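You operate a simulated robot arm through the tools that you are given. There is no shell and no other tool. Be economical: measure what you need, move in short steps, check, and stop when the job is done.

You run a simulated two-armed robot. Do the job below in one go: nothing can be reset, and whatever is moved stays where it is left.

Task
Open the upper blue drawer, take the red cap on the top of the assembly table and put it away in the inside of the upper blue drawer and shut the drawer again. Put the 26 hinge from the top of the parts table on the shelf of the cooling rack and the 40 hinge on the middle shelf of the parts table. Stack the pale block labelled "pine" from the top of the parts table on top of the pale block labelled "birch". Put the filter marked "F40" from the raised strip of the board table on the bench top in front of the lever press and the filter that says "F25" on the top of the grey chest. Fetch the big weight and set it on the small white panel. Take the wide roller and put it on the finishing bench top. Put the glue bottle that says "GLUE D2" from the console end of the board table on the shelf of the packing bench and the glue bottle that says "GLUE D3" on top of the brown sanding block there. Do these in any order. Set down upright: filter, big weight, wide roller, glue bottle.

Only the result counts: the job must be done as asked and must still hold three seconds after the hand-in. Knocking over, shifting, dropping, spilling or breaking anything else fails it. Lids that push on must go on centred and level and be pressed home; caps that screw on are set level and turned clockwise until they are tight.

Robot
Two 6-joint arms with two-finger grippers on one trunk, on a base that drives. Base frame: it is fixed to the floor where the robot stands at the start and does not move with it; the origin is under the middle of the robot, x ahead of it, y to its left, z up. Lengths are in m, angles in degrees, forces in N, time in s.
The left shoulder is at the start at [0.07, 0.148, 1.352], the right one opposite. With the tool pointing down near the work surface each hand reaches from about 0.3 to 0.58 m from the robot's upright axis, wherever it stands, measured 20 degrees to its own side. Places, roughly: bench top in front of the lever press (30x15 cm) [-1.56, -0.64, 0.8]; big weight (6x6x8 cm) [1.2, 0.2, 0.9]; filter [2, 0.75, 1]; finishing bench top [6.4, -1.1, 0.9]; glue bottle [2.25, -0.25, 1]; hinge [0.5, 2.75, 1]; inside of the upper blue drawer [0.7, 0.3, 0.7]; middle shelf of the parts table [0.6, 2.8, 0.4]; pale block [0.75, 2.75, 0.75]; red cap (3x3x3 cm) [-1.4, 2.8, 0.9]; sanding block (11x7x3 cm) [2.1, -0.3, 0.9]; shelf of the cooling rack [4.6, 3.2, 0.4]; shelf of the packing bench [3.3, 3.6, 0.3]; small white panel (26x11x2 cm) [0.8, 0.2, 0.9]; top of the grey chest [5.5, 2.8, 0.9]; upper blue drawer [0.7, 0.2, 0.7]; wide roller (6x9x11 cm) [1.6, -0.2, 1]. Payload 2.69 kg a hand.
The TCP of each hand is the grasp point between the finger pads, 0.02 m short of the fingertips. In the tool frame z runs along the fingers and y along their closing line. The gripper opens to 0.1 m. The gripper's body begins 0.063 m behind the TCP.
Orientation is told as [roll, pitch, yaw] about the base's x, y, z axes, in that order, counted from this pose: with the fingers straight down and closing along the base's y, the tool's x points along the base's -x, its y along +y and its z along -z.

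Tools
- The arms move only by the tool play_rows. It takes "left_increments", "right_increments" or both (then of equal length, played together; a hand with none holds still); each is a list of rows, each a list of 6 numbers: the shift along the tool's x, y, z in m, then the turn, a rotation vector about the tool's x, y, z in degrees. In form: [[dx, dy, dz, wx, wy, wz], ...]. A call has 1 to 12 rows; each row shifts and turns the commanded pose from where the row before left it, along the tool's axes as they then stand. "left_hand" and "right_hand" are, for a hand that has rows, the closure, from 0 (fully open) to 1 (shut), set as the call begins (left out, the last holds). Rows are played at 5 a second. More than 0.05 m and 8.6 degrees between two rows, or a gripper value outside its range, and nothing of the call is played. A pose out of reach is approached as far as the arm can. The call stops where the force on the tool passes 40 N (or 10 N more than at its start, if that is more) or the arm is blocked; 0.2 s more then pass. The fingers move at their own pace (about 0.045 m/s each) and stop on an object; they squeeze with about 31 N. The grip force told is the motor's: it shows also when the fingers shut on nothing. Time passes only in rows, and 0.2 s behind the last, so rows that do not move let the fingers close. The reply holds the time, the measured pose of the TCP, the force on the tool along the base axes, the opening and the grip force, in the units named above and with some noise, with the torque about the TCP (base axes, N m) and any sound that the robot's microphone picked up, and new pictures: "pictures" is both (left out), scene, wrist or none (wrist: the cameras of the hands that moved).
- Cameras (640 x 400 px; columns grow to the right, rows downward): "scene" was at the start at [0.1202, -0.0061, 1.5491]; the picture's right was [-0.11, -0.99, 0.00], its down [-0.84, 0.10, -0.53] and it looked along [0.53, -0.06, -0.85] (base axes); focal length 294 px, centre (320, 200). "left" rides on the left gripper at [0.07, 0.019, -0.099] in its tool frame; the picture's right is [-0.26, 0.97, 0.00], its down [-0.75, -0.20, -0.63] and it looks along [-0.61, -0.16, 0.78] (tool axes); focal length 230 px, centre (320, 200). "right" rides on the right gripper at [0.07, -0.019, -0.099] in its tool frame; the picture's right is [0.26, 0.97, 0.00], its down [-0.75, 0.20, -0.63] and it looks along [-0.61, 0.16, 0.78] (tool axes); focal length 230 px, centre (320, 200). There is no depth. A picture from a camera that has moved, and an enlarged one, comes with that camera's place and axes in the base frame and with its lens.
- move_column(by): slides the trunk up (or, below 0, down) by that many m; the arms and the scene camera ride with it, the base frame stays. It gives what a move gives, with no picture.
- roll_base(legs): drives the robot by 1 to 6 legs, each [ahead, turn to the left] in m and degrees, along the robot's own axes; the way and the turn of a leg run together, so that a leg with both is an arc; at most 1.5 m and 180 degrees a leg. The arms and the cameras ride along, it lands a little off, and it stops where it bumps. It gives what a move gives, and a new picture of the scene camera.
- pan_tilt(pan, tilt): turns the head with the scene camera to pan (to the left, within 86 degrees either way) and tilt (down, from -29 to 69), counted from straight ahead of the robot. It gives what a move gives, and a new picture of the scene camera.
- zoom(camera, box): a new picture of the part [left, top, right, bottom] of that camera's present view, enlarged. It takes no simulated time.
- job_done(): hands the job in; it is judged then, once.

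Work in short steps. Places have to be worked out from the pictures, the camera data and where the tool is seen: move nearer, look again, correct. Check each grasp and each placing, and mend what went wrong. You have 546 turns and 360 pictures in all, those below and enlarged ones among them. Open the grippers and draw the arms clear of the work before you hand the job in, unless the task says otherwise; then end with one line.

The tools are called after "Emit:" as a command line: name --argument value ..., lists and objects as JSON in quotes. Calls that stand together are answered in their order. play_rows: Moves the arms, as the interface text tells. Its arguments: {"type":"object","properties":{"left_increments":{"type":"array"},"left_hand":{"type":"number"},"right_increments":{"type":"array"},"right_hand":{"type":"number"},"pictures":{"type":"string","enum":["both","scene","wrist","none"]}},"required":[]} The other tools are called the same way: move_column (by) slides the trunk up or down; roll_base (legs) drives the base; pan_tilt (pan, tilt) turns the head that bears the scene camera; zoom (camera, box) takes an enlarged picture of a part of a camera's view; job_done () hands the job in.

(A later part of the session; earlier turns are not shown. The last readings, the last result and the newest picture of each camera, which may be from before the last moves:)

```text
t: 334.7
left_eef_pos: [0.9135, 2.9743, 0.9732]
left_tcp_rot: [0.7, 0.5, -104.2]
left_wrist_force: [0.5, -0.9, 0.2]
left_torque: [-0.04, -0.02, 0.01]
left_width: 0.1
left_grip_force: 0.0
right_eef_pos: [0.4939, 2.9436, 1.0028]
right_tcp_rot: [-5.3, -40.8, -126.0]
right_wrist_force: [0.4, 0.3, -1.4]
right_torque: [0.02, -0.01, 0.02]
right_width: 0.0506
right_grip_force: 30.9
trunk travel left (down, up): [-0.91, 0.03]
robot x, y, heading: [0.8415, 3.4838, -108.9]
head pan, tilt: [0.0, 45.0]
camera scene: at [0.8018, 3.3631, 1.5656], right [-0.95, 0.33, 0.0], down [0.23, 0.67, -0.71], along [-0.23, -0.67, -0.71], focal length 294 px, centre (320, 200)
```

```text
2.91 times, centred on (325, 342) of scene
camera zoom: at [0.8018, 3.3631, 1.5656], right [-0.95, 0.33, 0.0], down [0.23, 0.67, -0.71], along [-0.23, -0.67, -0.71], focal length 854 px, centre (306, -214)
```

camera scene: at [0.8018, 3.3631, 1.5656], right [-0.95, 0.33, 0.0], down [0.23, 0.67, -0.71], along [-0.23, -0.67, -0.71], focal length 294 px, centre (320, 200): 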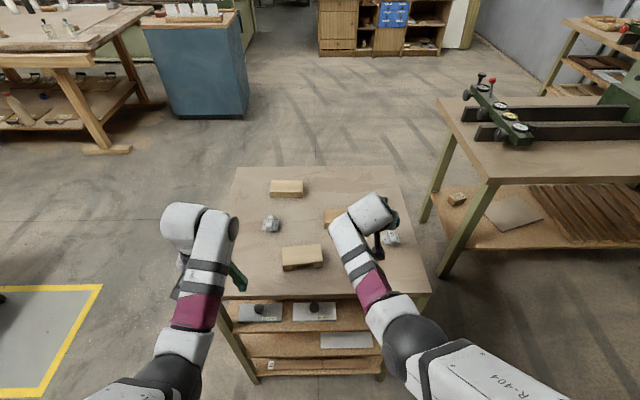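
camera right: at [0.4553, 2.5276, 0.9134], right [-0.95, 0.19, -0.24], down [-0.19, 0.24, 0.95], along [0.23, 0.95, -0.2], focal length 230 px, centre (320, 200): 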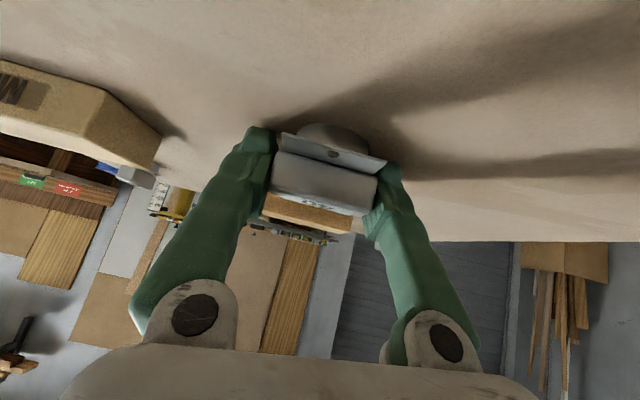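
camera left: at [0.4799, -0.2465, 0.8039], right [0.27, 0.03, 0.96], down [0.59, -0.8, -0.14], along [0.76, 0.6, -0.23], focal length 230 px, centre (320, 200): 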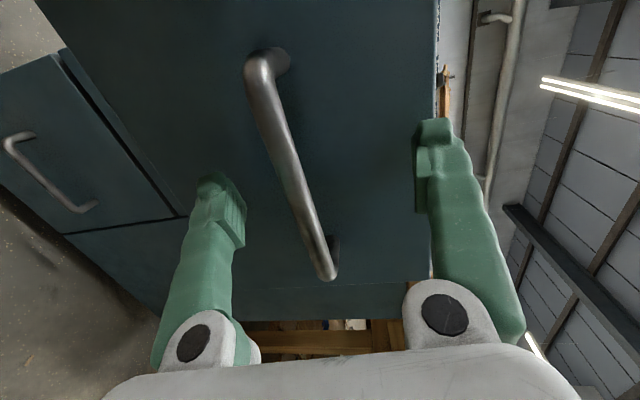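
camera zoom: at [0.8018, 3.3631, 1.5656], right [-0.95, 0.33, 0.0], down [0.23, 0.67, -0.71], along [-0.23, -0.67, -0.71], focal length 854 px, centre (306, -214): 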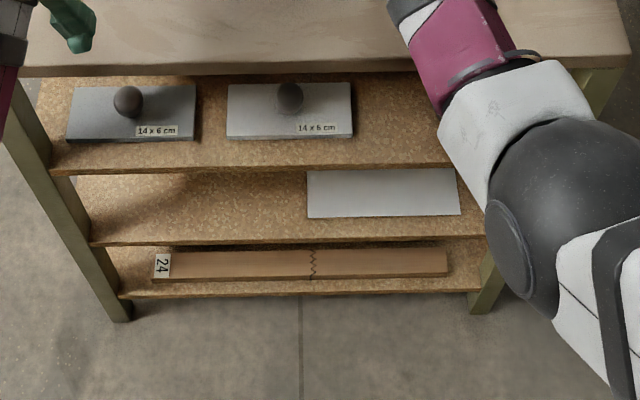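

From the back, the middle shelf's right-hand (+x) half is empty. I reposition to the back-right, facing it at an angle.

Emit:
roll_base --legs '[[0, 109], [0.45, 0], [0, -120]]'

Emit:
play_rows --right_increments '[[0, 0, 0, -4, 0, -4.7], [0, 0, 0, -4, 0, -4.7]]' --pictures "none"

Emit:
move_column --by -0.3

Emit:
move_column --by -0.25

Emit:
pan_tilt --pan -10 --tilt 35

```text
t: 347.0
left_eef_pos: [1.2603, 2.9718, 0.9736]
left_tcp_rot: [0.7, 0.5, -115.7]
left_wrist_force: [0.0, -0.1, 0.2]
left_torque: [-0.01, 0.02, -0.02]
left_width: 0.0997
left_grip_force: 0.0
right_eef_pos: [0.8443, 3.0245, 1.0026]
right_tcp_rot: [-5.3, -40.7, -137.5]
right_wrist_force: [0.5, 0.5, -1.0]
right_torque: [0.02, 0.01, 0.02]
right_width: 0.0509
right_grip_force: 31.3
trunk travel left (down, up): [-0.91, 0.03]
robot x, y, heading: [1.2935, 3.4838, -120.5]
head pan, tilt: [0.0, 45.0]
camera scene: at [1.2282, 3.3743, 1.5656], right [-0.86, 0.51, 0.0], down [0.36, 0.61, -0.71], along [-0.36, -0.61, -0.71], focal length 294 px, centre (320, 200)
```

scene: 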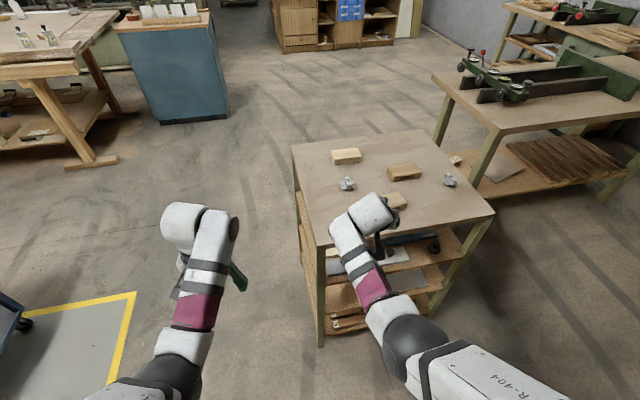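

```text
t: 347.6
left_eef_pos: [1.2614, 2.9721, 0.9734]
left_tcp_rot: [0.7, 0.5, -115.7]
left_wrist_force: [-0.4, -0.2, -0.6]
left_torque: [-0.01, 0.03, 0.01]
left_width: 0.0999
left_grip_force: 0.1
right_eef_pos: [0.8421, 3.0247, 1.0028]
right_tcp_rot: [-5.2, -39.9, -125.2]
right_wrist_force: [0.6, 0.2, 0.0]
right_torque: [0.02, -0.01, 0.0]
right_width: 0.0508
right_grip_force: 30.5
trunk travel left (down, up): [-0.91, 0.03]
robot x, y, heading: [1.2951, 3.4832, -120.1]
head pan, tilt: [0.0, 45.0]
```

```text
t: 350.6
left_eef_pos: [1.261, 2.973, 0.6731]
left_tcp_rot: [0.7, 0.6, -115.6]
left_wrist_force: [0.0, 0.6, -0.6]
left_torque: [-0.04, -0.02, 0.01]
left_width: 0.1001
left_grip_force: 0.1
right_eef_pos: [0.8428, 3.0246, 0.7005]
right_tcp_rot: [-5.3, -39.9, -125.2]
right_wrist_force: [-0.4, -0.2, -1.4]
right_torque: [0.01, -0.02, 0.02]
right_width: 0.0508
right_grip_force: 30.9
trunk travel left (down, up): [-0.61, 0.33]
robot x, y, heading: [1.2936, 3.4853, -120.4]
head pan, tilt: [0.0, 45.0]
```

```text
t: 353.2
left_eef_pos: [1.2625, 2.9723, 0.4243]
left_tcp_rot: [0.7, 0.5, -115.7]
left_wrist_force: [0.1, 0.4, -0.1]
left_torque: [-0.04, -0.01, 0.01]
left_width: 0.1002
left_grip_force: 0.0
right_eef_pos: [0.8432, 3.0241, 0.4531]
right_tcp_rot: [-5.2, -39.9, -125.3]
right_wrist_force: [0.1, -0.6, -0.9]
right_torque: [-0.01, 0.01, 0.03]
right_width: 0.0509
right_grip_force: 31.0
trunk travel left (down, up): [-0.36, 0.58]
robot x, y, heading: [1.292, 3.4891, -120.3]
head pan, tilt: [0.0, 45.0]
```

```text
t: 353.9
left_eef_pos: [1.2605, 2.9715, 0.4234]
left_tcp_rot: [0.7, 0.6, -115.7]
left_wrist_force: [-0.4, 0.1, -0.7]
left_torque: [-0.03, 0.01, -0.01]
left_width: 0.1003
left_grip_force: 0.1
right_eef_pos: [0.8442, 3.0243, 0.4534]
right_tcp_rot: [-5.3, -39.9, -125.1]
right_wrist_force: [0.0, -0.2, -1.7]
right_torque: [-0.01, -0.01, -0.03]
right_width: 0.0506
right_grip_force: 31.1
trunk travel left (down, up): [-0.36, 0.58]
robot x, y, heading: [1.2932, 3.4866, -120.2]
head pan, tilt: [-10.0, 35.0]
camera scene: at [1.2121, 3.3777, 1.0303], right [-0.76, 0.65, 0.0], down [0.37, 0.44, -0.82], along [-0.53, -0.62, -0.57], focal length 294 px, centre (320, 200)
```

scene: 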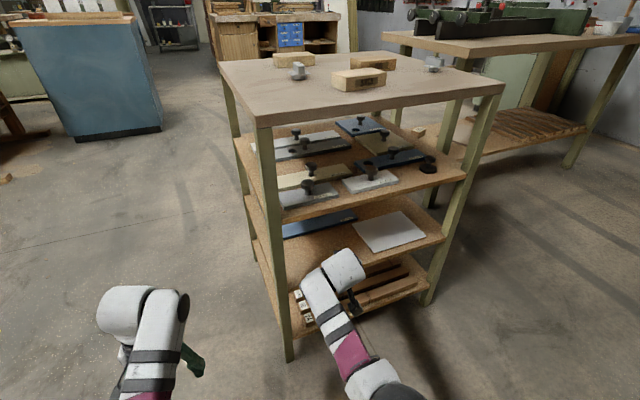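

Hand is outside the back edge. I lower 2 cm and drive in 10 cm.

Emit:
move_column --by -0.02

Emit:
roll_base --legs '[[0.1, 0]]'

Emit:
zoom --camera "right" --box '[0, 0, 640, 400]'

```text
t: 354.6
left_eef_pos: [1.2604, 2.9726, 0.403]
left_tcp_rot: [0.7, 0.5, -115.6]
left_wrist_force: [0.2, -0.8, 0.1]
left_torque: [0.01, -0.05, -0.04]
left_width: 0.0999
left_grip_force: 0.0
right_eef_pos: [0.8431, 3.0249, 0.4331]
right_tcp_rot: [-5.3, -39.9, -125.2]
right_wrist_force: [0.2, -0.3, -0.7]
right_torque: [0.0, 0.0, -0.02]
right_width: 0.0511
right_grip_force: 30.7
trunk travel left (down, up): [-0.34, 0.6]
robot x, y, heading: [1.2894, 3.488, -120.6]
head pan, tilt: [-10.0, 35.0]
```

```text
t: 355.7
left_eef_pos: [1.2111, 2.886, 0.403]
left_tcp_rot: [0.7, 0.5, -115.7]
left_wrist_force: [-0.2, 0.4, -0.9]
left_torque: [0.01, 0.03, 0.0]
left_width: 0.1001
left_grip_force: 0.1
right_eef_pos: [0.7931, 2.9385, 0.4332]
right_tcp_rot: [-5.3, -39.9, -125.2]
right_wrist_force: [0.7, 0.1, -0.6]
right_torque: [0.01, 0.03, 0.0]
right_width: 0.0509
right_grip_force: 30.9
trunk travel left (down, up): [-0.34, 0.6]
robot x, y, heading: [1.2444, 3.3995, -120.3]
head pan, tilt: [-10.0, 35.0]
camera scene: at [1.1615, 3.2916, 1.0102], right [-0.76, 0.65, 0.0], down [0.37, 0.44, -0.82], along [-0.53, -0.62, -0.57], focal length 294 px, centre (320, 200)
```

scene: 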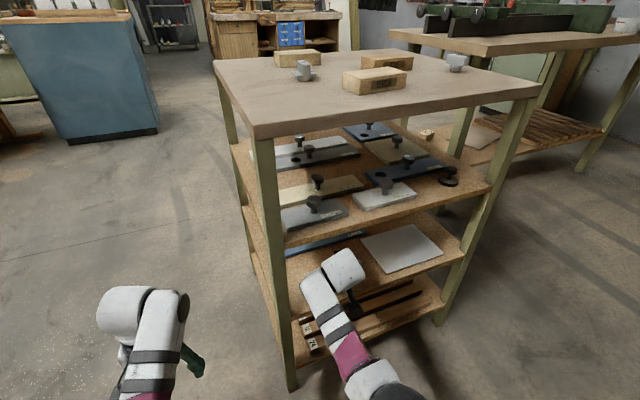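

```text
1.00 times, centred on (320, 200) of right (not enlarged: the box is as wide or as high as the picture)
camera zoom: at [0.8527, 3.0399, 0.4635], right [0.87, -0.44, -0.23], down [0.1, -0.3, 0.95], along [-0.49, -0.85, -0.22], focal length 230 px, centre (320, 200)
```

zoom: 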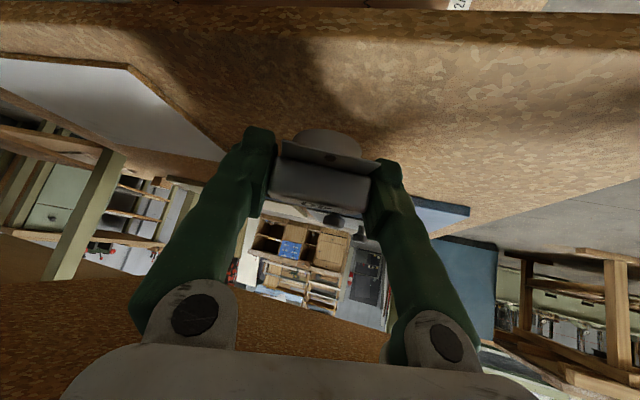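

Inside the shelf opening above free area. I lower 4 cm gently.

Emit:
move_column --by -0.03

Emit:
move_column --by -0.012

Emit:
zoom --camera "right" --box '[0, 0, 640, 400]'

```text
t: 356.4
left_eef_pos: [1.2111, 2.8858, 0.3748]
left_tcp_rot: [0.7, 0.4, -115.7]
left_wrist_force: [0.6, 0.4, -0.6]
left_torque: [-0.03, -0.02, -0.02]
left_width: 0.1002
left_grip_force: 0.1
right_eef_pos: [0.7924, 2.938, 0.4061]
right_tcp_rot: [-5.3, -40.3, -125.2]
right_wrist_force: [-3.2, -2.4, 6.9]
right_torque: [-0.12, -0.05, -0.09]
right_width: 0.0507
right_grip_force: 31.4
trunk travel left (down, up): [-0.31, 0.63]
robot x, y, heading: [1.2481, 3.4032, -120.2]
head pan, tilt: [-10.0, 35.0]
```

```text
t: 357.0
left_eef_pos: [1.2107, 2.8872, 0.3638]
left_tcp_rot: [0.6, 0.2, -115.8]
left_wrist_force: [0.0, -0.3, -0.1]
left_torque: [-0.02, 0.0, 0.01]
left_width: 0.0999
left_grip_force: 0.0
right_eef_pos: [0.7917, 2.935, 0.4046]
right_tcp_rot: [-5.3, -41.6, -125.1]
right_wrist_force: [-1.5, -2.4, 14.9]
right_torque: [-0.13, -0.2, -0.1]
right_width: 0.0508
right_grip_force: 31.4
trunk travel left (down, up): [-0.299, 0.641]
robot x, y, heading: [1.2435, 3.3997, -120.1]
head pan, tilt: [-10.0, 35.0]
stopped: the force on the tool passed its limit at 43 N (the readings are from after the stop); the commanded pose is now the measured one
```

```text
1.00 times, centred on (320, 200) of right (not enlarged: the box is as wide or as high as the picture)
camera zoom: at [0.851, 3.0371, 0.4318], right [0.86, -0.44, -0.24], down [0.12, -0.28, 0.95], along [-0.49, -0.85, -0.19], focal length 230 px, centre (320, 200)
```

zoom: 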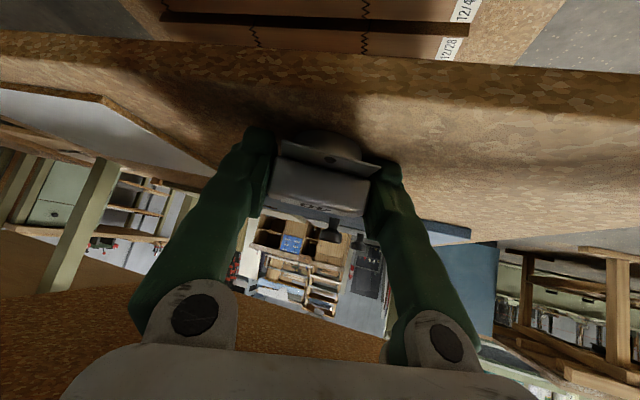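

The hinge is on the shelf. I open the gripper, then lift slightly and back out.

Emit:
play_rows --right_increments '[[0, 0, 0, 0, 0, 0], [0, 0, 0, 0, 0, 0], [0, 0, 0, 0, 0, 0], [0, 0, 0, 0, 0, 0]]' --right_hand 0 --pictures "wrist"

```text
t: 358.0
left_eef_pos: [1.2102, 2.8881, 0.3658]
left_tcp_rot: [0.7, 0.3, -115.8]
left_wrist_force: [0.1, 0.4, -0.3]
left_torque: [0.02, 0.0, 0.03]
left_width: 0.0999
left_grip_force: 0.1
right_eef_pos: [0.789, 2.9391, 0.4036]
right_tcp_rot: [-5.7, -41.5, -125.0]
right_wrist_force: [-18.2, 13.6, 26.2]
right_torque: [-0.52, -0.5, -0.11]
right_width: 0.0845
right_grip_force: 0.0
trunk travel left (down, up): [-0.299, 0.641]
robot x, y, heading: [1.2448, 3.4065, -120.9]
head pan, tilt: [-10.0, 35.0]
camera right: at [0.8499, 3.04, 0.4319], right [0.86, -0.45, -0.24], down [0.12, -0.28, 0.95], along [-0.49, -0.85, -0.19], focal length 230 px, centre (320, 200)
```

right: 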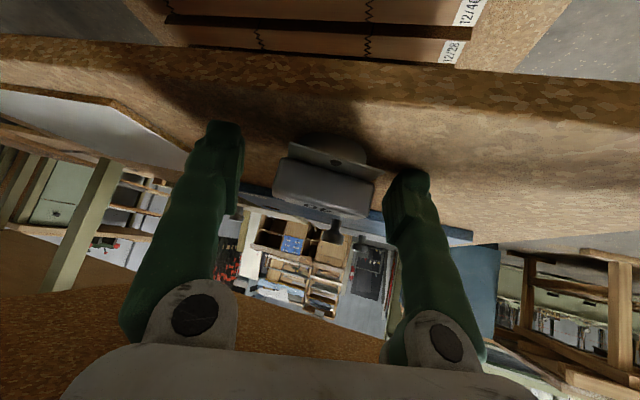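

Emit:
move_column --by 0.03

Emit:
roll_base --legs '[[-0.12, 0]]'

Emit:
zoom --camera "right" --box '[0, 0, 640, 400]'

```text
t: 358.7
left_eef_pos: [1.2091, 2.8863, 0.3927]
left_tcp_rot: [0.8, 0.5, -115.8]
left_wrist_force: [0.6, -0.3, -0.5]
left_torque: [0.01, 0.0, -0.02]
left_width: 0.1001
left_grip_force: 0.0
right_eef_pos: [0.7896, 2.9376, 0.4272]
right_tcp_rot: [-5.1, -40.7, -125.4]
right_wrist_force: [-0.4, -0.1, 0.2]
right_torque: [0.04, 0.0, -0.05]
right_width: 0.1001
right_grip_force: 0.2
trunk travel left (down, up): [-0.329, 0.611]
robot x, y, heading: [1.2448, 3.4005, -120.3]
head pan, tilt: [-10.0, 35.0]
```

```text
t: 360.0
left_eef_pos: [1.2709, 2.991, 0.3931]
left_tcp_rot: [0.7, 0.5, -115.8]
left_wrist_force: [-1.1, 0.0, 0.0]
left_torque: [0.0, -0.02, 0.04]
left_width: 0.0999
left_grip_force: 0.1
right_eef_pos: [0.8522, 3.0416, 0.428]
right_tcp_rot: [-5.3, -40.9, -125.2]
right_wrist_force: [-0.7, 0.3, -0.6]
right_torque: [-0.01, -0.02, 0.01]
right_width: 0.1
right_grip_force: 0.1
trunk travel left (down, up): [-0.329, 0.611]
robot x, y, heading: [1.3042, 3.5098, -120.3]
head pan, tilt: [-10.0, 35.0]
camera scene: at [1.2233, 3.397, 0.9996], right [-0.76, 0.65, 0.0], down [0.37, 0.44, -0.82], along [-0.53, -0.62, -0.57], focal length 294 px, centre (320, 200)
```

scene: 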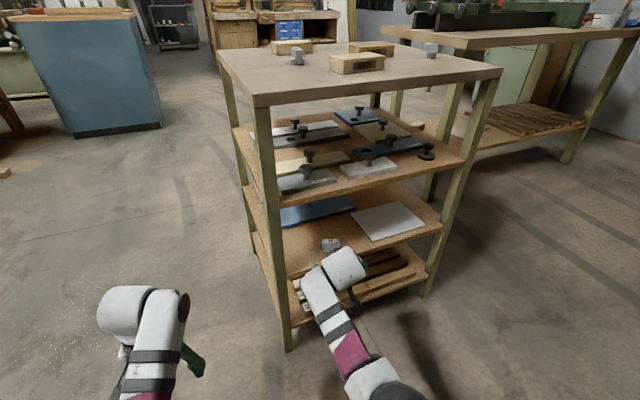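

```text
1.00 times, centred on (320, 200) of right (not enlarged: the box is as wide or as high as the picture)
camera zoom: at [0.9122, 3.1425, 0.4579], right [0.86, -0.44, -0.24], down [0.11, -0.29, 0.95], along [-0.49, -0.85, -0.2], focal length 230 px, centre (320, 200)
```

zoom: 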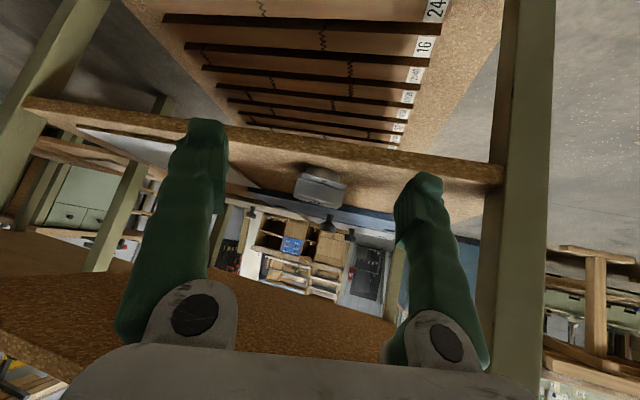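

Hinge 40 rests on the middle shelf. Next the blocks: I raise the trunk and drive to the right-hand side of the parts table, from where the closing axis matches the blocks' short side.

Emit:
move_column --by 0.4

Emit:
move_column --by 0.19

Emit:
roll_base --legs '[[0, 40], [1.22, 0], [0, -119]]'

Emit:
pan_tilt --pan 0 --tilt 40

```text
t: 363.8
left_eef_pos: [1.2704, 2.9902, 0.7922]
left_tcp_rot: [0.7, 0.4, -115.7]
left_wrist_force: [0.8, 0.6, -0.2]
left_torque: [0.02, 0.0, 0.0]
left_width: 0.1001
left_grip_force: 0.0
right_eef_pos: [0.8514, 3.0421, 0.8275]
right_tcp_rot: [-5.3, -40.8, -125.2]
right_wrist_force: [0.0, 1.1, -0.3]
right_torque: [0.03, 0.02, 0.01]
right_width: 0.1
right_grip_force: 0.1
trunk travel left (down, up): [-0.729, 0.211]
robot x, y, heading: [1.3021, 3.5079, -120.3]
head pan, tilt: [-10.0, 35.0]
```

```text
t: 365.9
left_eef_pos: [1.2715, 2.9904, 0.9826]
left_tcp_rot: [0.7, 0.5, -115.8]
left_wrist_force: [0.2, 0.0, -0.6]
left_torque: [0.01, -0.01, 0.0]
left_width: 0.0998
left_grip_force: 0.2
right_eef_pos: [0.8525, 3.041, 1.0179]
right_tcp_rot: [-5.2, -40.8, -125.2]
right_wrist_force: [0.2, -0.3, 0.4]
right_torque: [0.01, 0.03, 0.0]
right_width: 0.0998
right_grip_force: 0.1
trunk travel left (down, up): [-0.919, 0.021]
robot x, y, heading: [1.3062, 3.5037, -120.4]
head pan, tilt: [-10.0, 35.0]
```

```text
t: 378.9
left_eef_pos: [0.9974, 2.2343, 0.9828]
left_tcp_rot: [0.6, 0.4, 164.1]
left_wrist_force: [-0.2, -0.3, -0.6]
left_torque: [0.01, 0.01, -0.01]
left_width: 0.1
left_grip_force: 0.1
right_eef_pos: [0.9747, 2.6559, 1.0178]
right_tcp_rot: [-5.2, -40.8, 154.7]
right_wrist_force: [0.0, -0.2, -0.5]
right_torque: [0.0, 0.01, 0.0]
right_width: 0.1001
right_grip_force: 0.1
trunk travel left (down, up): [-0.919, 0.021]
robot x, y, heading: [1.5093, 2.2939, 159.6]
head pan, tilt: [-10.0, 35.0]
camera scene: at [1.3882, 2.3549, 1.5895], right [0.51, 0.86, 0.0], down [0.49, -0.29, -0.82], along [-0.71, 0.41, -0.57], focal length 294 px, centre (320, 200)
```

scene: 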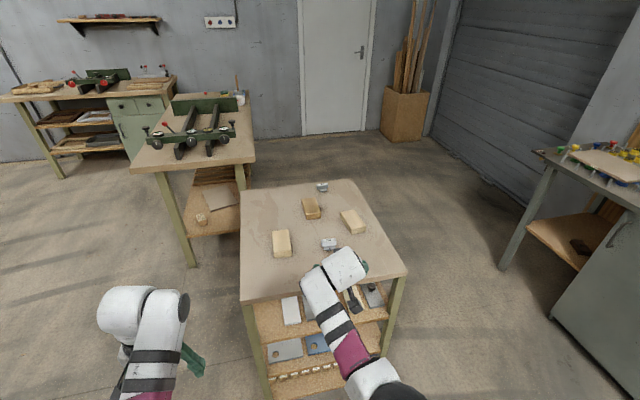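

```text
t: 379.7
left_eef_pos: [0.9975, 2.2342, 0.9842]
left_tcp_rot: [0.7, 0.4, 164.3]
left_wrist_force: [-0.6, 0.4, -0.2]
left_torque: [0.0, 0.01, 0.02]
left_width: 0.1
left_grip_force: 0.0
right_eef_pos: [0.9747, 2.6577, 1.017]
right_tcp_rot: [-5.3, -40.8, 154.8]
right_wrist_force: [0.3, 0.2, -0.3]
right_torque: [0.0, -0.01, -0.05]
right_width: 0.1001
right_grip_force: 0.1
trunk travel left (down, up): [-0.919, 0.021]
robot x, y, heading: [1.5124, 2.2899, 159.6]
head pan, tilt: [0.0, 40.0]
camera scene: at [1.3846, 2.3404, 1.582], right [0.35, 0.94, 0.0], down [0.6, -0.22, -0.77], along [-0.72, 0.27, -0.64], focal length 294 px, centre (320, 200)
```

scene: 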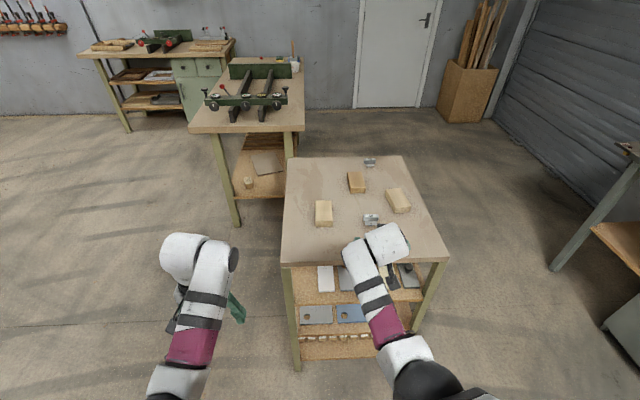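

I drive 0.36 m forward toward the blocks and look with the right camera.

Emit:
roll_base --legs '[[0.36, 0]]'

Emit:
zoom --camera "right" --box '[0, 0, 640, 400]'

```text
t: 382.0
left_eef_pos: [0.6625, 2.3579, 0.983]
left_tcp_rot: [0.7, 0.3, 164.2]
left_wrist_force: [0.9, -1.2, 1.0]
left_torque: [0.01, -0.03, 0.02]
left_width: 0.1
left_grip_force: 0.2
right_eef_pos: [0.6372, 2.7801, 1.0185]
right_tcp_rot: [-5.3, -41.0, 154.8]
right_wrist_force: [0.9, 0.0, 0.5]
right_torque: [-0.02, 0.0, 0.0]
right_width: 0.0998
right_grip_force: 0.0
trunk travel left (down, up): [-0.919, 0.021]
robot x, y, heading: [1.1755, 2.4151, 159.7]
head pan, tilt: [0.0, 40.0]
camera scene: at [1.0498, 2.4643, 1.5822], right [0.35, 0.94, 0.0], down [0.6, -0.22, -0.77], along [-0.72, 0.27, -0.64], focal length 294 px, centre (320, 200)
```

scene: 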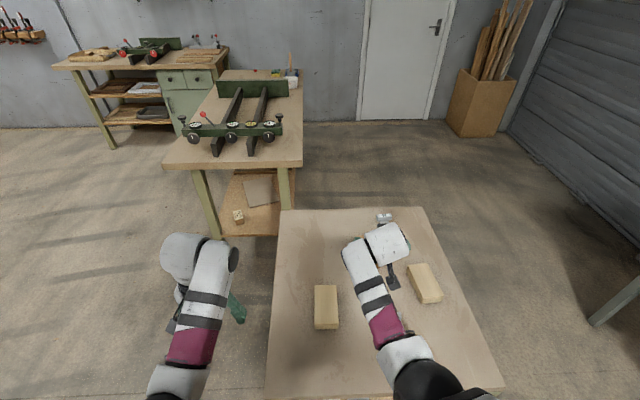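

```text
1.00 times, centred on (320, 200) of right (not enlarged: the box is as wide or as high as the picture)
camera zoom: at [0.7485, 2.7372, 1.0487], right [-0.28, -0.93, -0.24], down [-0.26, -0.16, 0.95], along [-0.92, 0.33, -0.2], focal length 230 px, centre (320, 200)
```

zoom: 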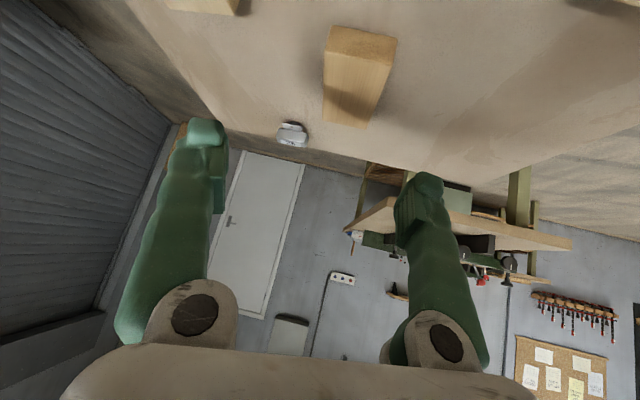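

The pine candidate's centre is (0.577, 2.795). I raise/extend the hand, lower the trunk 0.15 m so reach suffices, and recheck.

Emit:
play_rows --right_increments '[[-0.048, 0.001, -0.011, 0, 0, 0], [-0.048, 0.001, -0.011, 0, 0, 0]]' --pictures "none"

Emit:
move_column --by -0.14

Emit:
zoom --camera "right" --box '[0, 0, 640, 400]'

```text
t: 382.6
left_eef_pos: [0.6592, 2.358, 0.9835]
left_tcp_rot: [0.7, 0.6, 164.3]
left_wrist_force: [0.0, 1.4, 0.0]
left_torque: [0.01, -0.02, 0.0]
left_width: 0.1002
left_grip_force: 0.1
right_eef_pos: [0.582, 2.8009, 1.0974]
right_tcp_rot: [-5.2, -40.7, 154.9]
right_wrist_force: [-0.3, 0.4, 0.2]
right_torque: [-0.02, 0.01, 0.02]
right_width: 0.1
right_grip_force: 0.0
trunk travel left (down, up): [-0.919, 0.021]
robot x, y, heading: [1.1721, 2.4198, 159.6]
head pan, tilt: [0.0, 40.0]
```

```text
t: 384.3
left_eef_pos: [0.6607, 2.3603, 0.8435]
left_tcp_rot: [0.8, 0.4, 164.3]
left_wrist_force: [0.7, 0.3, -1.1]
left_torque: [-0.02, -0.02, -0.01]
left_width: 0.1
left_grip_force: 0.0
right_eef_pos: [0.582, 2.8014, 0.9576]
right_tcp_rot: [-5.3, -40.8, 154.9]
right_wrist_force: [0.2, -1.2, -0.9]
right_torque: [0.03, 0.01, -0.02]
right_width: 0.1
right_grip_force: 0.0
trunk travel left (down, up): [-0.779, 0.161]
robot x, y, heading: [1.1713, 2.4188, 159.7]
head pan, tilt: [0.0, 40.0]
```

```text
1.00 times, centred on (320, 200) of right (not enlarged: the box is as wide or as high as the picture)
camera zoom: at [0.6922, 2.7589, 0.9871], right [-0.28, -0.93, -0.24], down [-0.26, -0.16, 0.95], along [-0.92, 0.33, -0.2], focal length 230 px, centre (320, 200)
```

zoom: 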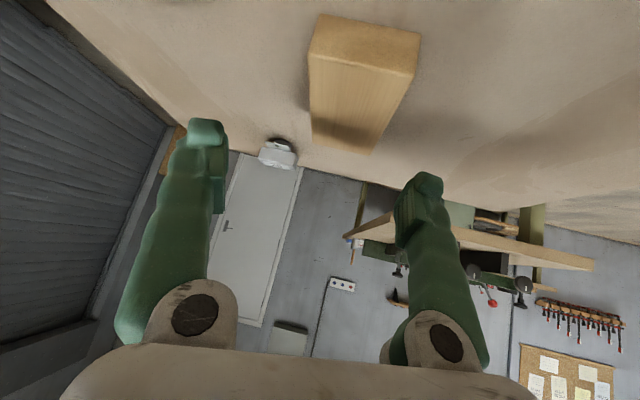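

Emit:
play_rows --right_increments '[[0, 0.012, 0, -4.5, 0, -5.4], [0.022, 0, 0.02, 0, 0, 0]]' --pictures "wrist"

```text
t: 384.9
left_eef_pos: [0.6598, 2.36, 0.8424]
left_tcp_rot: [0.7, 0.5, 164.3]
left_wrist_force: [1.0, 0.0, 0.4]
left_torque: [0.0, 0.02, 0.0]
left_width: 0.1001
left_grip_force: 0.1
right_eef_pos: [0.5803, 2.7934, 0.9268]
right_tcp_rot: [-5.4, -40.5, 162.0]
right_wrist_force: [-0.2, -0.6, 0.6]
right_torque: [-0.03, 0.02, -0.01]
right_width: 0.1003
right_grip_force: 0.0
trunk travel left (down, up): [-0.779, 0.161]
robot x, y, heading: [1.1716, 2.4144, 159.8]
head pan, tilt: [0.0, 40.0]
camera right: at [0.6939, 2.7636, 0.9575], right [-0.17, -0.96, -0.24], down [-0.25, -0.19, 0.95], along [-0.95, 0.22, -0.21], focal length 230 px, centre (320, 200)
```

right: 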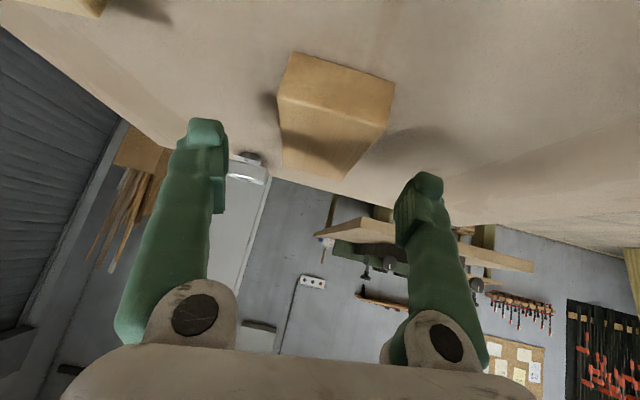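

Emit:
play_rows --right_increments '[[0.016, 0, 0.012, 0, 0, 0], [0.014, 0, 0.012, 0, 0, 0]]' --pictures "wrist"

```text
t: 385.5
left_eef_pos: [0.6601, 2.36, 0.8438]
left_tcp_rot: [0.7, 0.5, 164.3]
left_wrist_force: [0.4, -0.6, 0.3]
left_torque: [0.01, -0.01, 0.0]
left_width: 0.1
left_grip_force: 0.0
right_eef_pos: [0.5881, 2.7924, 0.8896]
right_tcp_rot: [-5.5, -40.2, 162.0]
right_wrist_force: [-0.3, -0.3, -0.1]
right_torque: [0.01, -0.02, -0.01]
right_width: 0.1001
right_grip_force: 0.2
trunk travel left (down, up): [-0.779, 0.161]
robot x, y, heading: [1.1705, 2.4197, 159.8]
head pan, tilt: [0.0, 40.0]
camera right: at [0.7022, 2.7632, 0.9198], right [-0.17, -0.96, -0.24], down [-0.25, -0.19, 0.95], along [-0.95, 0.22, -0.21], focal length 230 px, centre (320, 200)
```

right: 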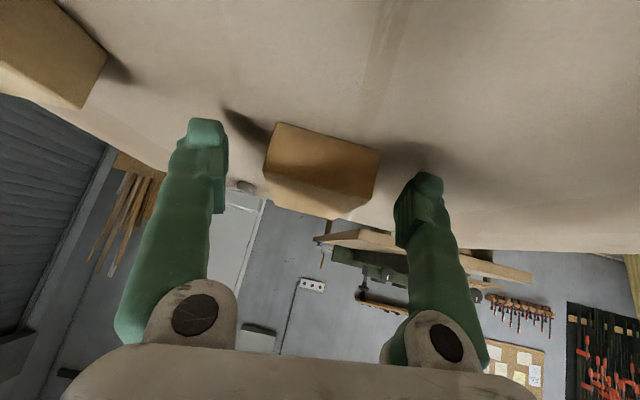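

Block well between the fingers; close.

Emit:
play_rows --right_increments '[[0, 0, 0.003, 0, 0, 0], [0, 0, 0, 0, 0, 0], [0, 0, 0, 0, 0, 0], [0, 0, 0, 0, 0, 0], [0, 0, 0, 0, 0, 0]]' --right_hand 1 --pictures "none"

Emit:
play_rows --right_increments '[[-0.026, 0, -0.03, 0, 0, 0], [-0.026, 0, -0.03, 0, 0, 0]]' --pictures "both"

```text
t: 386.7
left_eef_pos: [0.6594, 2.3589, 0.8433]
left_tcp_rot: [0.7, 0.4, 164.4]
left_wrist_force: [0.4, -0.1, -0.2]
left_torque: [0.02, 0.0, 0.01]
left_width: 0.1
left_grip_force: 0.1
right_eef_pos: [0.5857, 2.7921, 0.887]
right_tcp_rot: [-5.4, -40.2, 162.0]
right_wrist_force: [-0.9, 0.0, 0.1]
right_torque: [-0.04, 0.06, 0.05]
right_width: 0.06
right_grip_force: 30.6
trunk travel left (down, up): [-0.779, 0.161]
robot x, y, heading: [1.1706, 2.4192, 159.6]
head pan, tilt: [0.0, 40.0]
```

```text
t: 387.3
left_eef_pos: [0.6603, 2.3576, 0.8436]
left_tcp_rot: [0.7, 0.5, 164.3]
left_wrist_force: [0.4, -0.1, -0.4]
left_torque: [-0.01, 0.03, -0.03]
left_width: 0.1001
left_grip_force: 0.1
right_eef_pos: [0.5835, 2.7868, 0.9667]
right_tcp_rot: [-5.5, -40.4, 162.0]
right_wrist_force: [-0.6, 0.3, -0.3]
right_torque: [0.02, -0.06, 0.0]
right_width: 0.0593
right_grip_force: 31.1
trunk travel left (down, up): [-0.779, 0.161]
robot x, y, heading: [1.1739, 2.4161, 159.6]
head pan, tilt: [0.0, 40.0]
camera scene: at [1.0472, 2.4647, 1.4419], right [0.35, 0.94, 0.0], down [0.6, -0.22, -0.77], along [-0.72, 0.27, -0.64], focal length 294 px, centre (320, 200)
camera right: at [0.6983, 2.7588, 0.9975], right [-0.17, -0.96, -0.24], down [-0.25, -0.19, 0.95], along [-0.95, 0.22, -0.21], focal length 230 px, centre (320, 200)
```

scene: 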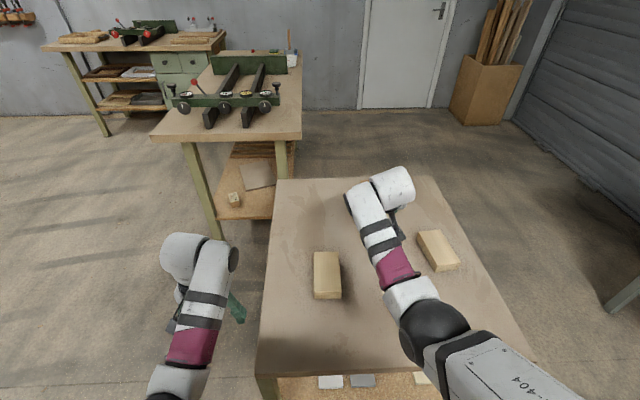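
right: 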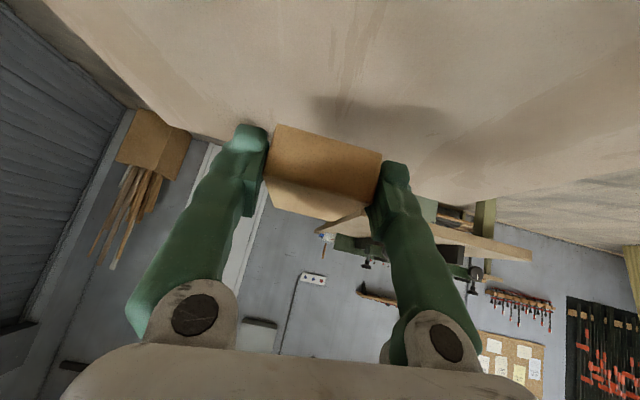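

Block held. Now move it over the birch block (≈(0.716, 2.889)): right/back by arm only.

Emit:
play_rows --right_increments '[[0.015, -0.0356, -0.015, 0, 0, 0], [0.015, -0.0356, -0.015, 0, 0, 0], [0.017, -0.0356, -0.0113, 0, 0, 0], [0.017, -0.0356, -0.0113, 0, 0, 0]]' --pictures "both"

```text
t: 388.3
left_eef_pos: [0.6611, 2.3601, 0.8447]
left_tcp_rot: [0.8, 0.3, 164.3]
left_wrist_force: [0.0, -0.3, -0.1]
left_torque: [-0.01, 0.02, 0.01]
left_width: 0.1
left_grip_force: 0.0
right_eef_pos: [0.7141, 2.8903, 0.9764]
right_tcp_rot: [-5.2, -40.4, 161.9]
right_wrist_force: [0.1, 1.0, -1.2]
right_torque: [-0.03, -0.03, 0.02]
right_width: 0.0593
right_grip_force: 31.1
trunk travel left (down, up): [-0.779, 0.161]
robot x, y, heading: [1.1728, 2.4171, 159.7]
head pan, tilt: [0.0, 40.0]
camera scene: at [1.049, 2.4679, 1.442], right [0.35, 0.94, 0.0], down [0.6, -0.22, -0.77], along [-0.72, 0.27, -0.64], focal length 294 px, centre (320, 200)
camera right: at [0.8289, 2.8625, 1.0053], right [-0.17, -0.96, -0.23], down [-0.25, -0.19, 0.95], along [-0.95, 0.22, -0.21], focal length 230 px, centre (320, 200)
```

scene: 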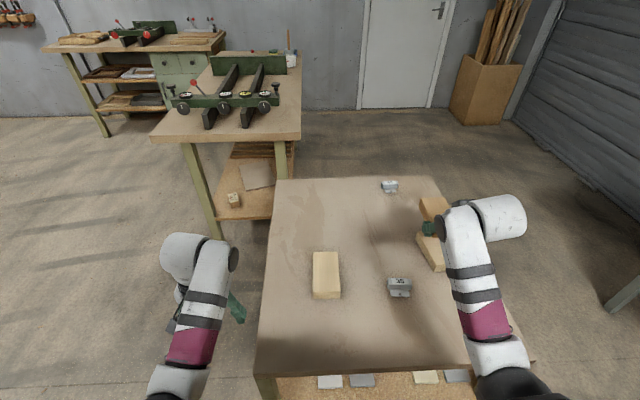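
right: 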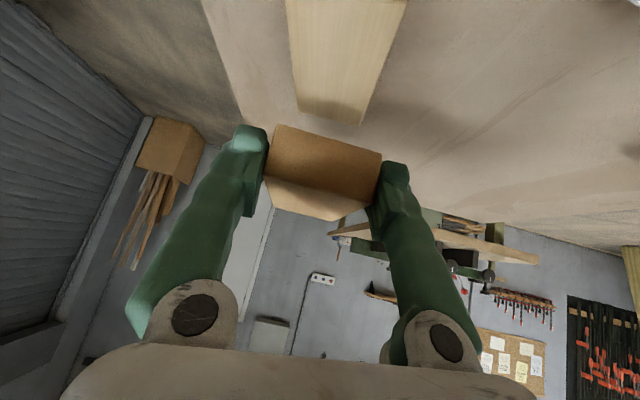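

Birch's centre works out to (0.734, 2.894). I adjust 1.8 cm and lower 3 cm, then check.

Emit:
play_rows --right_increments '[[0.0113, -0.01, -0.009, 0, 0, 0], [0.0195, 0, 0.023, 0, 0, 0]]' --pictures "both"

```text
t: 388.9
left_eef_pos: [0.6604, 2.3594, 0.8422]
left_tcp_rot: [0.7, 0.5, 164.2]
left_wrist_force: [0.2, 0.2, -0.1]
left_torque: [-0.03, 0.0, -0.01]
left_width: 0.0998
left_grip_force: 0.1
right_eef_pos: [0.7299, 2.896, 0.9457]
right_tcp_rot: [-5.2, -40.4, 161.9]
right_wrist_force: [0.3, 0.1, -1.2]
right_torque: [-0.04, -0.05, 0.02]
right_width: 0.0597
right_grip_force: 31.2
trunk travel left (down, up): [-0.779, 0.161]
robot x, y, heading: [1.1713, 2.4171, 159.6]
head pan, tilt: [0.0, 40.0]
camera scene: at [1.0471, 2.4667, 1.4419], right [0.35, 0.94, 0.0], down [0.6, -0.22, -0.77], along [-0.72, 0.27, -0.64], focal length 294 px, centre (320, 200)
camera right: at [0.8448, 2.8678, 0.9757], right [-0.17, -0.96, -0.24], down [-0.25, -0.19, 0.95], along [-0.95, 0.22, -0.21], focal length 230 px, centre (320, 200)
```

scene: 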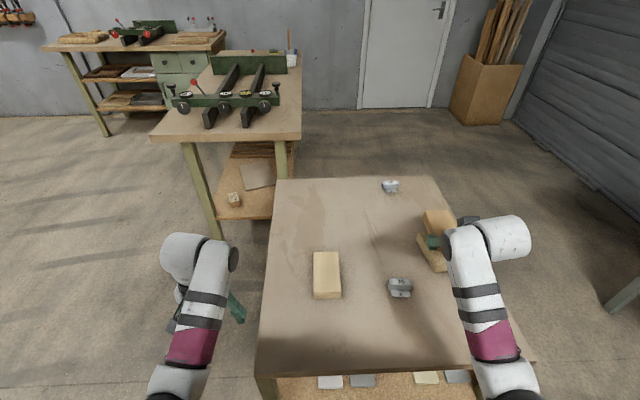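
right: 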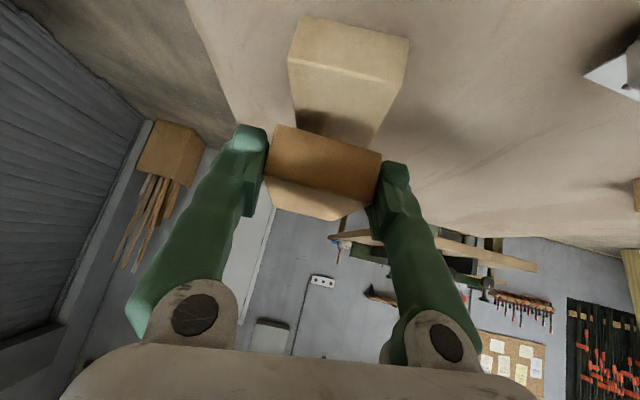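

Comparing near faces, the held block sits ~2 cm too far. I shift it 1.8 cm toward the robot and lower 1.2 cm for another look.

Emit:
play_rows --right_increments '[[0.0137, -0.0017, -0.0116, 0, 0, 0], [0.0078, 0, 0.009, 0, 0, 0]]' --pictures "both"

Emit:
zoom --camera "scene" --box '[380, 190, 540, 290]'

```text
t: 389.5
left_eef_pos: [0.6602, 2.3598, 0.8427]
left_tcp_rot: [0.7, 0.5, 164.3]
left_wrist_force: [-0.1, 0.4, 0.5]
left_torque: [-0.03, -0.03, 0.01]
left_width: 0.0999
left_grip_force: 0.0
right_eef_pos: [0.7475, 2.8913, 0.9326]
right_tcp_rot: [-5.4, -40.3, 162.0]
right_wrist_force: [0.2, -0.3, -1.3]
right_torque: [-0.04, -0.07, -0.02]
right_width: 0.0596
right_grip_force: 31.0
trunk travel left (down, up): [-0.779, 0.161]
robot x, y, heading: [1.1725, 2.4136, 159.8]
head pan, tilt: [0.0, 40.0]
camera scene: at [1.0465, 2.4661, 1.4419], right [0.35, 0.94, 0.0], down [0.6, -0.22, -0.77], along [-0.72, 0.27, -0.64], focal length 294 px, centre (320, 200)
camera right: at [0.8623, 2.8629, 0.9636], right [-0.17, -0.96, -0.24], down [-0.25, -0.19, 0.95], along [-0.95, 0.22, -0.21], focal length 230 px, centre (320, 200)
```

scene: 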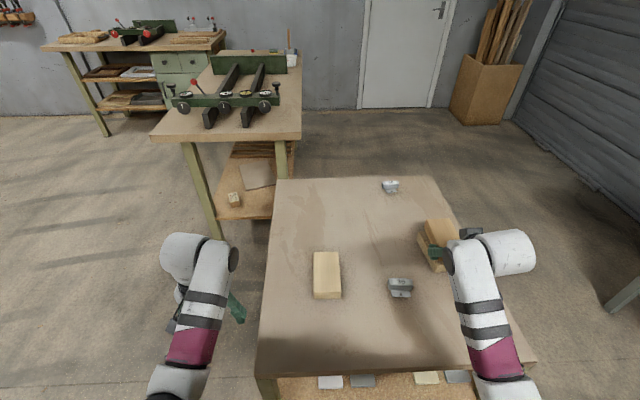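
right: 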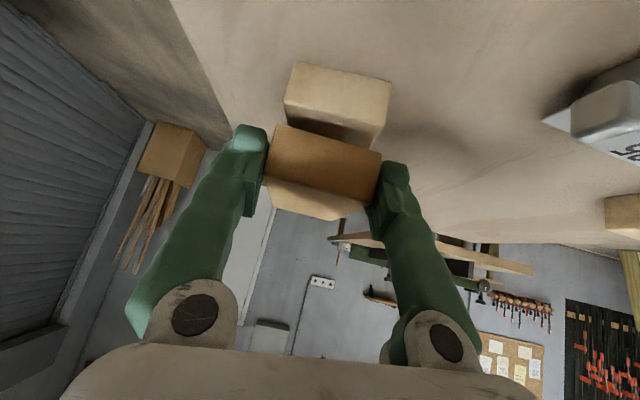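

```text
4.00 times, centred on (460, 240) of scene
camera zoom: at [1.0465, 2.4661, 1.4419], right [0.35, 0.94, 0.0], down [0.6, -0.22, -0.77], along [-0.72, 0.27, -0.64], focal length 1174 px, centre (-240, 40)
```

zoom: 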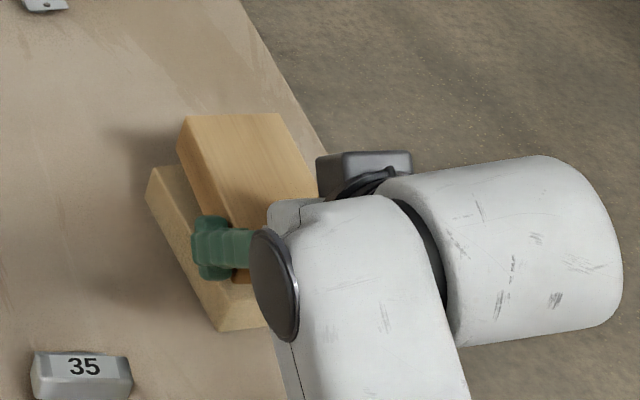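

Both views agree the blocks are aligned within about a centimetre. I lower onto the birch block until contact.

Emit:
play_rows --right_increments '[[0.0026, 0, 0.003, 0, 0, 0], [0.0026, 0, 0.003, 0, 0, 0]]' --pictures "none"

```text
t: 390.1
left_eef_pos: [0.6603, 2.36, 0.843]
left_tcp_rot: [0.7, 0.5, 164.3]
left_wrist_force: [0.1, -0.3, -0.3]
left_torque: [0.04, 0.0, 0.02]
left_width: 0.1004
left_grip_force: 0.0
right_eef_pos: [0.748, 2.8908, 0.9254]
right_tcp_rot: [-5.5, -40.3, 162.0]
right_wrist_force: [-0.3, -0.4, -0.6]
right_torque: [0.01, -0.05, -0.01]
right_width: 0.0594
right_grip_force: 31.1
trunk travel left (down, up): [-0.779, 0.161]
robot x, y, heading: [1.1725, 2.412, 159.9]
head pan, tilt: [0.0, 40.0]
```

Emit:
play_rows --right_increments '[[0.002, 0, 0.0023, 0, 0, 0], [0.002, 0, 0.0023, 0, 0, 0]]' --pictures "wrist"

```text
t: 390.7
left_eef_pos: [0.6591, 2.358, 0.8431]
left_tcp_rot: [0.7, 0.4, 164.3]
left_wrist_force: [0.3, -0.5, 0.2]
left_torque: [0.01, -0.03, -0.01]
left_width: 0.1001
left_grip_force: 0.1
right_eef_pos: [0.7479, 2.8925, 0.92]
right_tcp_rot: [-5.5, -40.4, 162.0]
right_wrist_force: [0.6, 0.2, -1.1]
right_torque: [0.0, -0.11, 0.0]
right_width: 0.0595
right_grip_force: 31.3
trunk travel left (down, up): [-0.779, 0.161]
robot x, y, heading: [1.1739, 2.4173, 159.8]
head pan, tilt: [0.0, 40.0]
camera right: at [0.863, 2.8634, 0.9499], right [-0.17, -0.96, -0.24], down [-0.25, -0.19, 0.95], along [-0.95, 0.22, -0.21], focal length 230 px, centre (320, 200)
```

right: 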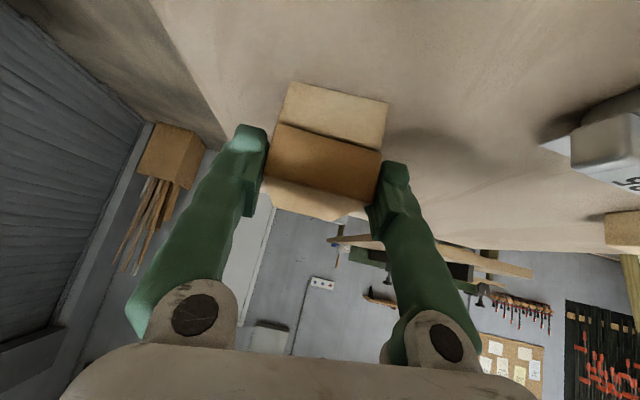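

Emit:
play_rows --right_increments '[[0.002, 0, 0.0023, 0, 0, 0], [0.002, 0, 0.0023, 0, 0, 0], [0.002, 0, 0.0023, 0, 0, 0]]' --pictures "wrist"

```text
t: 391.5
left_eef_pos: [0.6618, 2.3568, 0.844]
left_tcp_rot: [0.6, 0.3, 164.3]
left_wrist_force: [-0.5, -0.2, -0.6]
left_torque: [-0.02, 0.01, 0.01]
left_width: 0.1
left_grip_force: 0.2
right_eef_pos: [0.7488, 2.8913, 0.918]
right_tcp_rot: [-5.7, -41.1, 162.1]
right_wrist_force: [-3.2, 4.2, 23.9]
right_torque: [-0.47, 0.22, -0.02]
right_width: 0.0595
right_grip_force: 31.0
trunk travel left (down, up): [-0.779, 0.161]
robot x, y, heading: [1.1717, 2.416, 159.7]
head pan, tilt: [0.0, 40.0]
camera right: at [0.8637, 2.8625, 0.9458], right [-0.17, -0.96, -0.24], down [-0.24, -0.2, 0.95], along [-0.96, 0.22, -0.19], focal length 230 px, centre (320, 200)
```

right: 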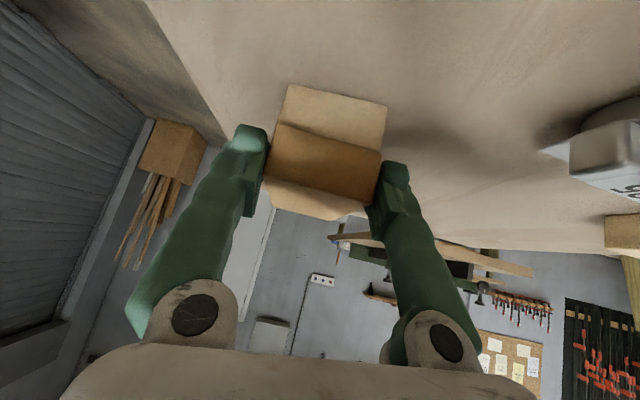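

Firm contact (24 N). I release and lift away.

Emit:
play_rows --right_increments '[[-0.001, 0, -0.0015, 0, 0, 0], [0, 0, 0, 0, 0, 0], [0, 0, 0, 0, 0, 0], [0, 0, 0, 0, 0, 0]]' --right_hand 0 --pictures "none"

Emit:
play_rows --right_increments '[[-0.026, 0, -0.03, 0, 0, 0], [-0.026, 0, -0.03, 0, 0, 0], [-0.02, 0, -0.03, 0, 0, 0]]' --pictures "both"

```text
t: 392.5
left_eef_pos: [0.6608, 2.359, 0.8432]
left_tcp_rot: [0.7, 0.3, 164.4]
left_wrist_force: [0.2, 0.5, 0.2]
left_torque: [-0.01, 0.01, -0.03]
left_width: 0.1
left_grip_force: 0.0
right_eef_pos: [0.7485, 2.8916, 0.9119]
right_tcp_rot: [-5.5, -40.3, 162.0]
right_wrist_force: [0.0, -0.6, 0.5]
right_torque: [-0.03, -0.05, 0.01]
right_width: 0.1
right_grip_force: 0.1
trunk travel left (down, up): [-0.779, 0.161]
robot x, y, heading: [1.1733, 2.415, 159.8]
head pan, tilt: [0.0, 40.0]
```

```text
t: 393.3
left_eef_pos: [0.6604, 2.3591, 0.8438]
left_tcp_rot: [0.7, 0.5, 164.2]
left_wrist_force: [-0.1, 0.0, -0.1]
left_torque: [-0.01, 0.0, 0.01]
left_width: 0.0997
left_grip_force: 0.1
right_eef_pos: [0.7489, 2.8814, 1.0272]
right_tcp_rot: [-5.4, -40.4, 162.0]
right_wrist_force: [-0.6, -0.5, -0.9]
right_torque: [0.01, -0.01, 0.0]
right_width: 0.1002
right_grip_force: 0.1
trunk travel left (down, up): [-0.779, 0.161]
robot x, y, heading: [1.1749, 2.4145, 160.1]
head pan, tilt: [0.0, 40.0]
camera scene: at [1.0473, 2.465, 1.4419], right [0.35, 0.94, 0.0], down [0.6, -0.22, -0.77], along [-0.72, 0.27, -0.64], focal length 294 px, centre (320, 200)
camera right: at [0.8639, 2.8536, 1.0575], right [-0.17, -0.96, -0.24], down [-0.25, -0.19, 0.95], along [-0.95, 0.22, -0.21], focal length 230 px, centre (320, 200)
```

scene: 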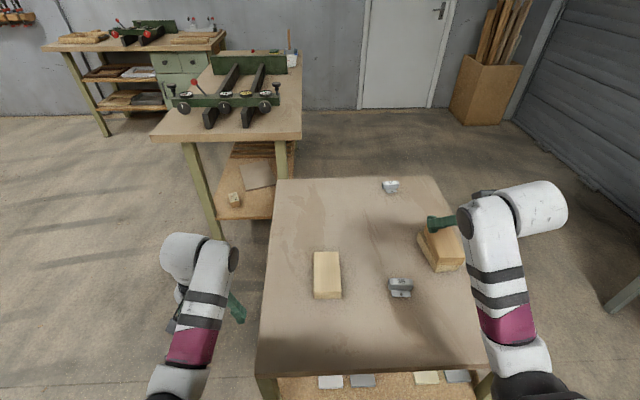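
right: 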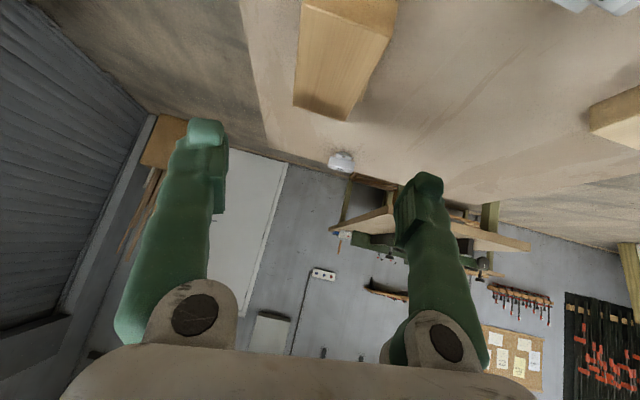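

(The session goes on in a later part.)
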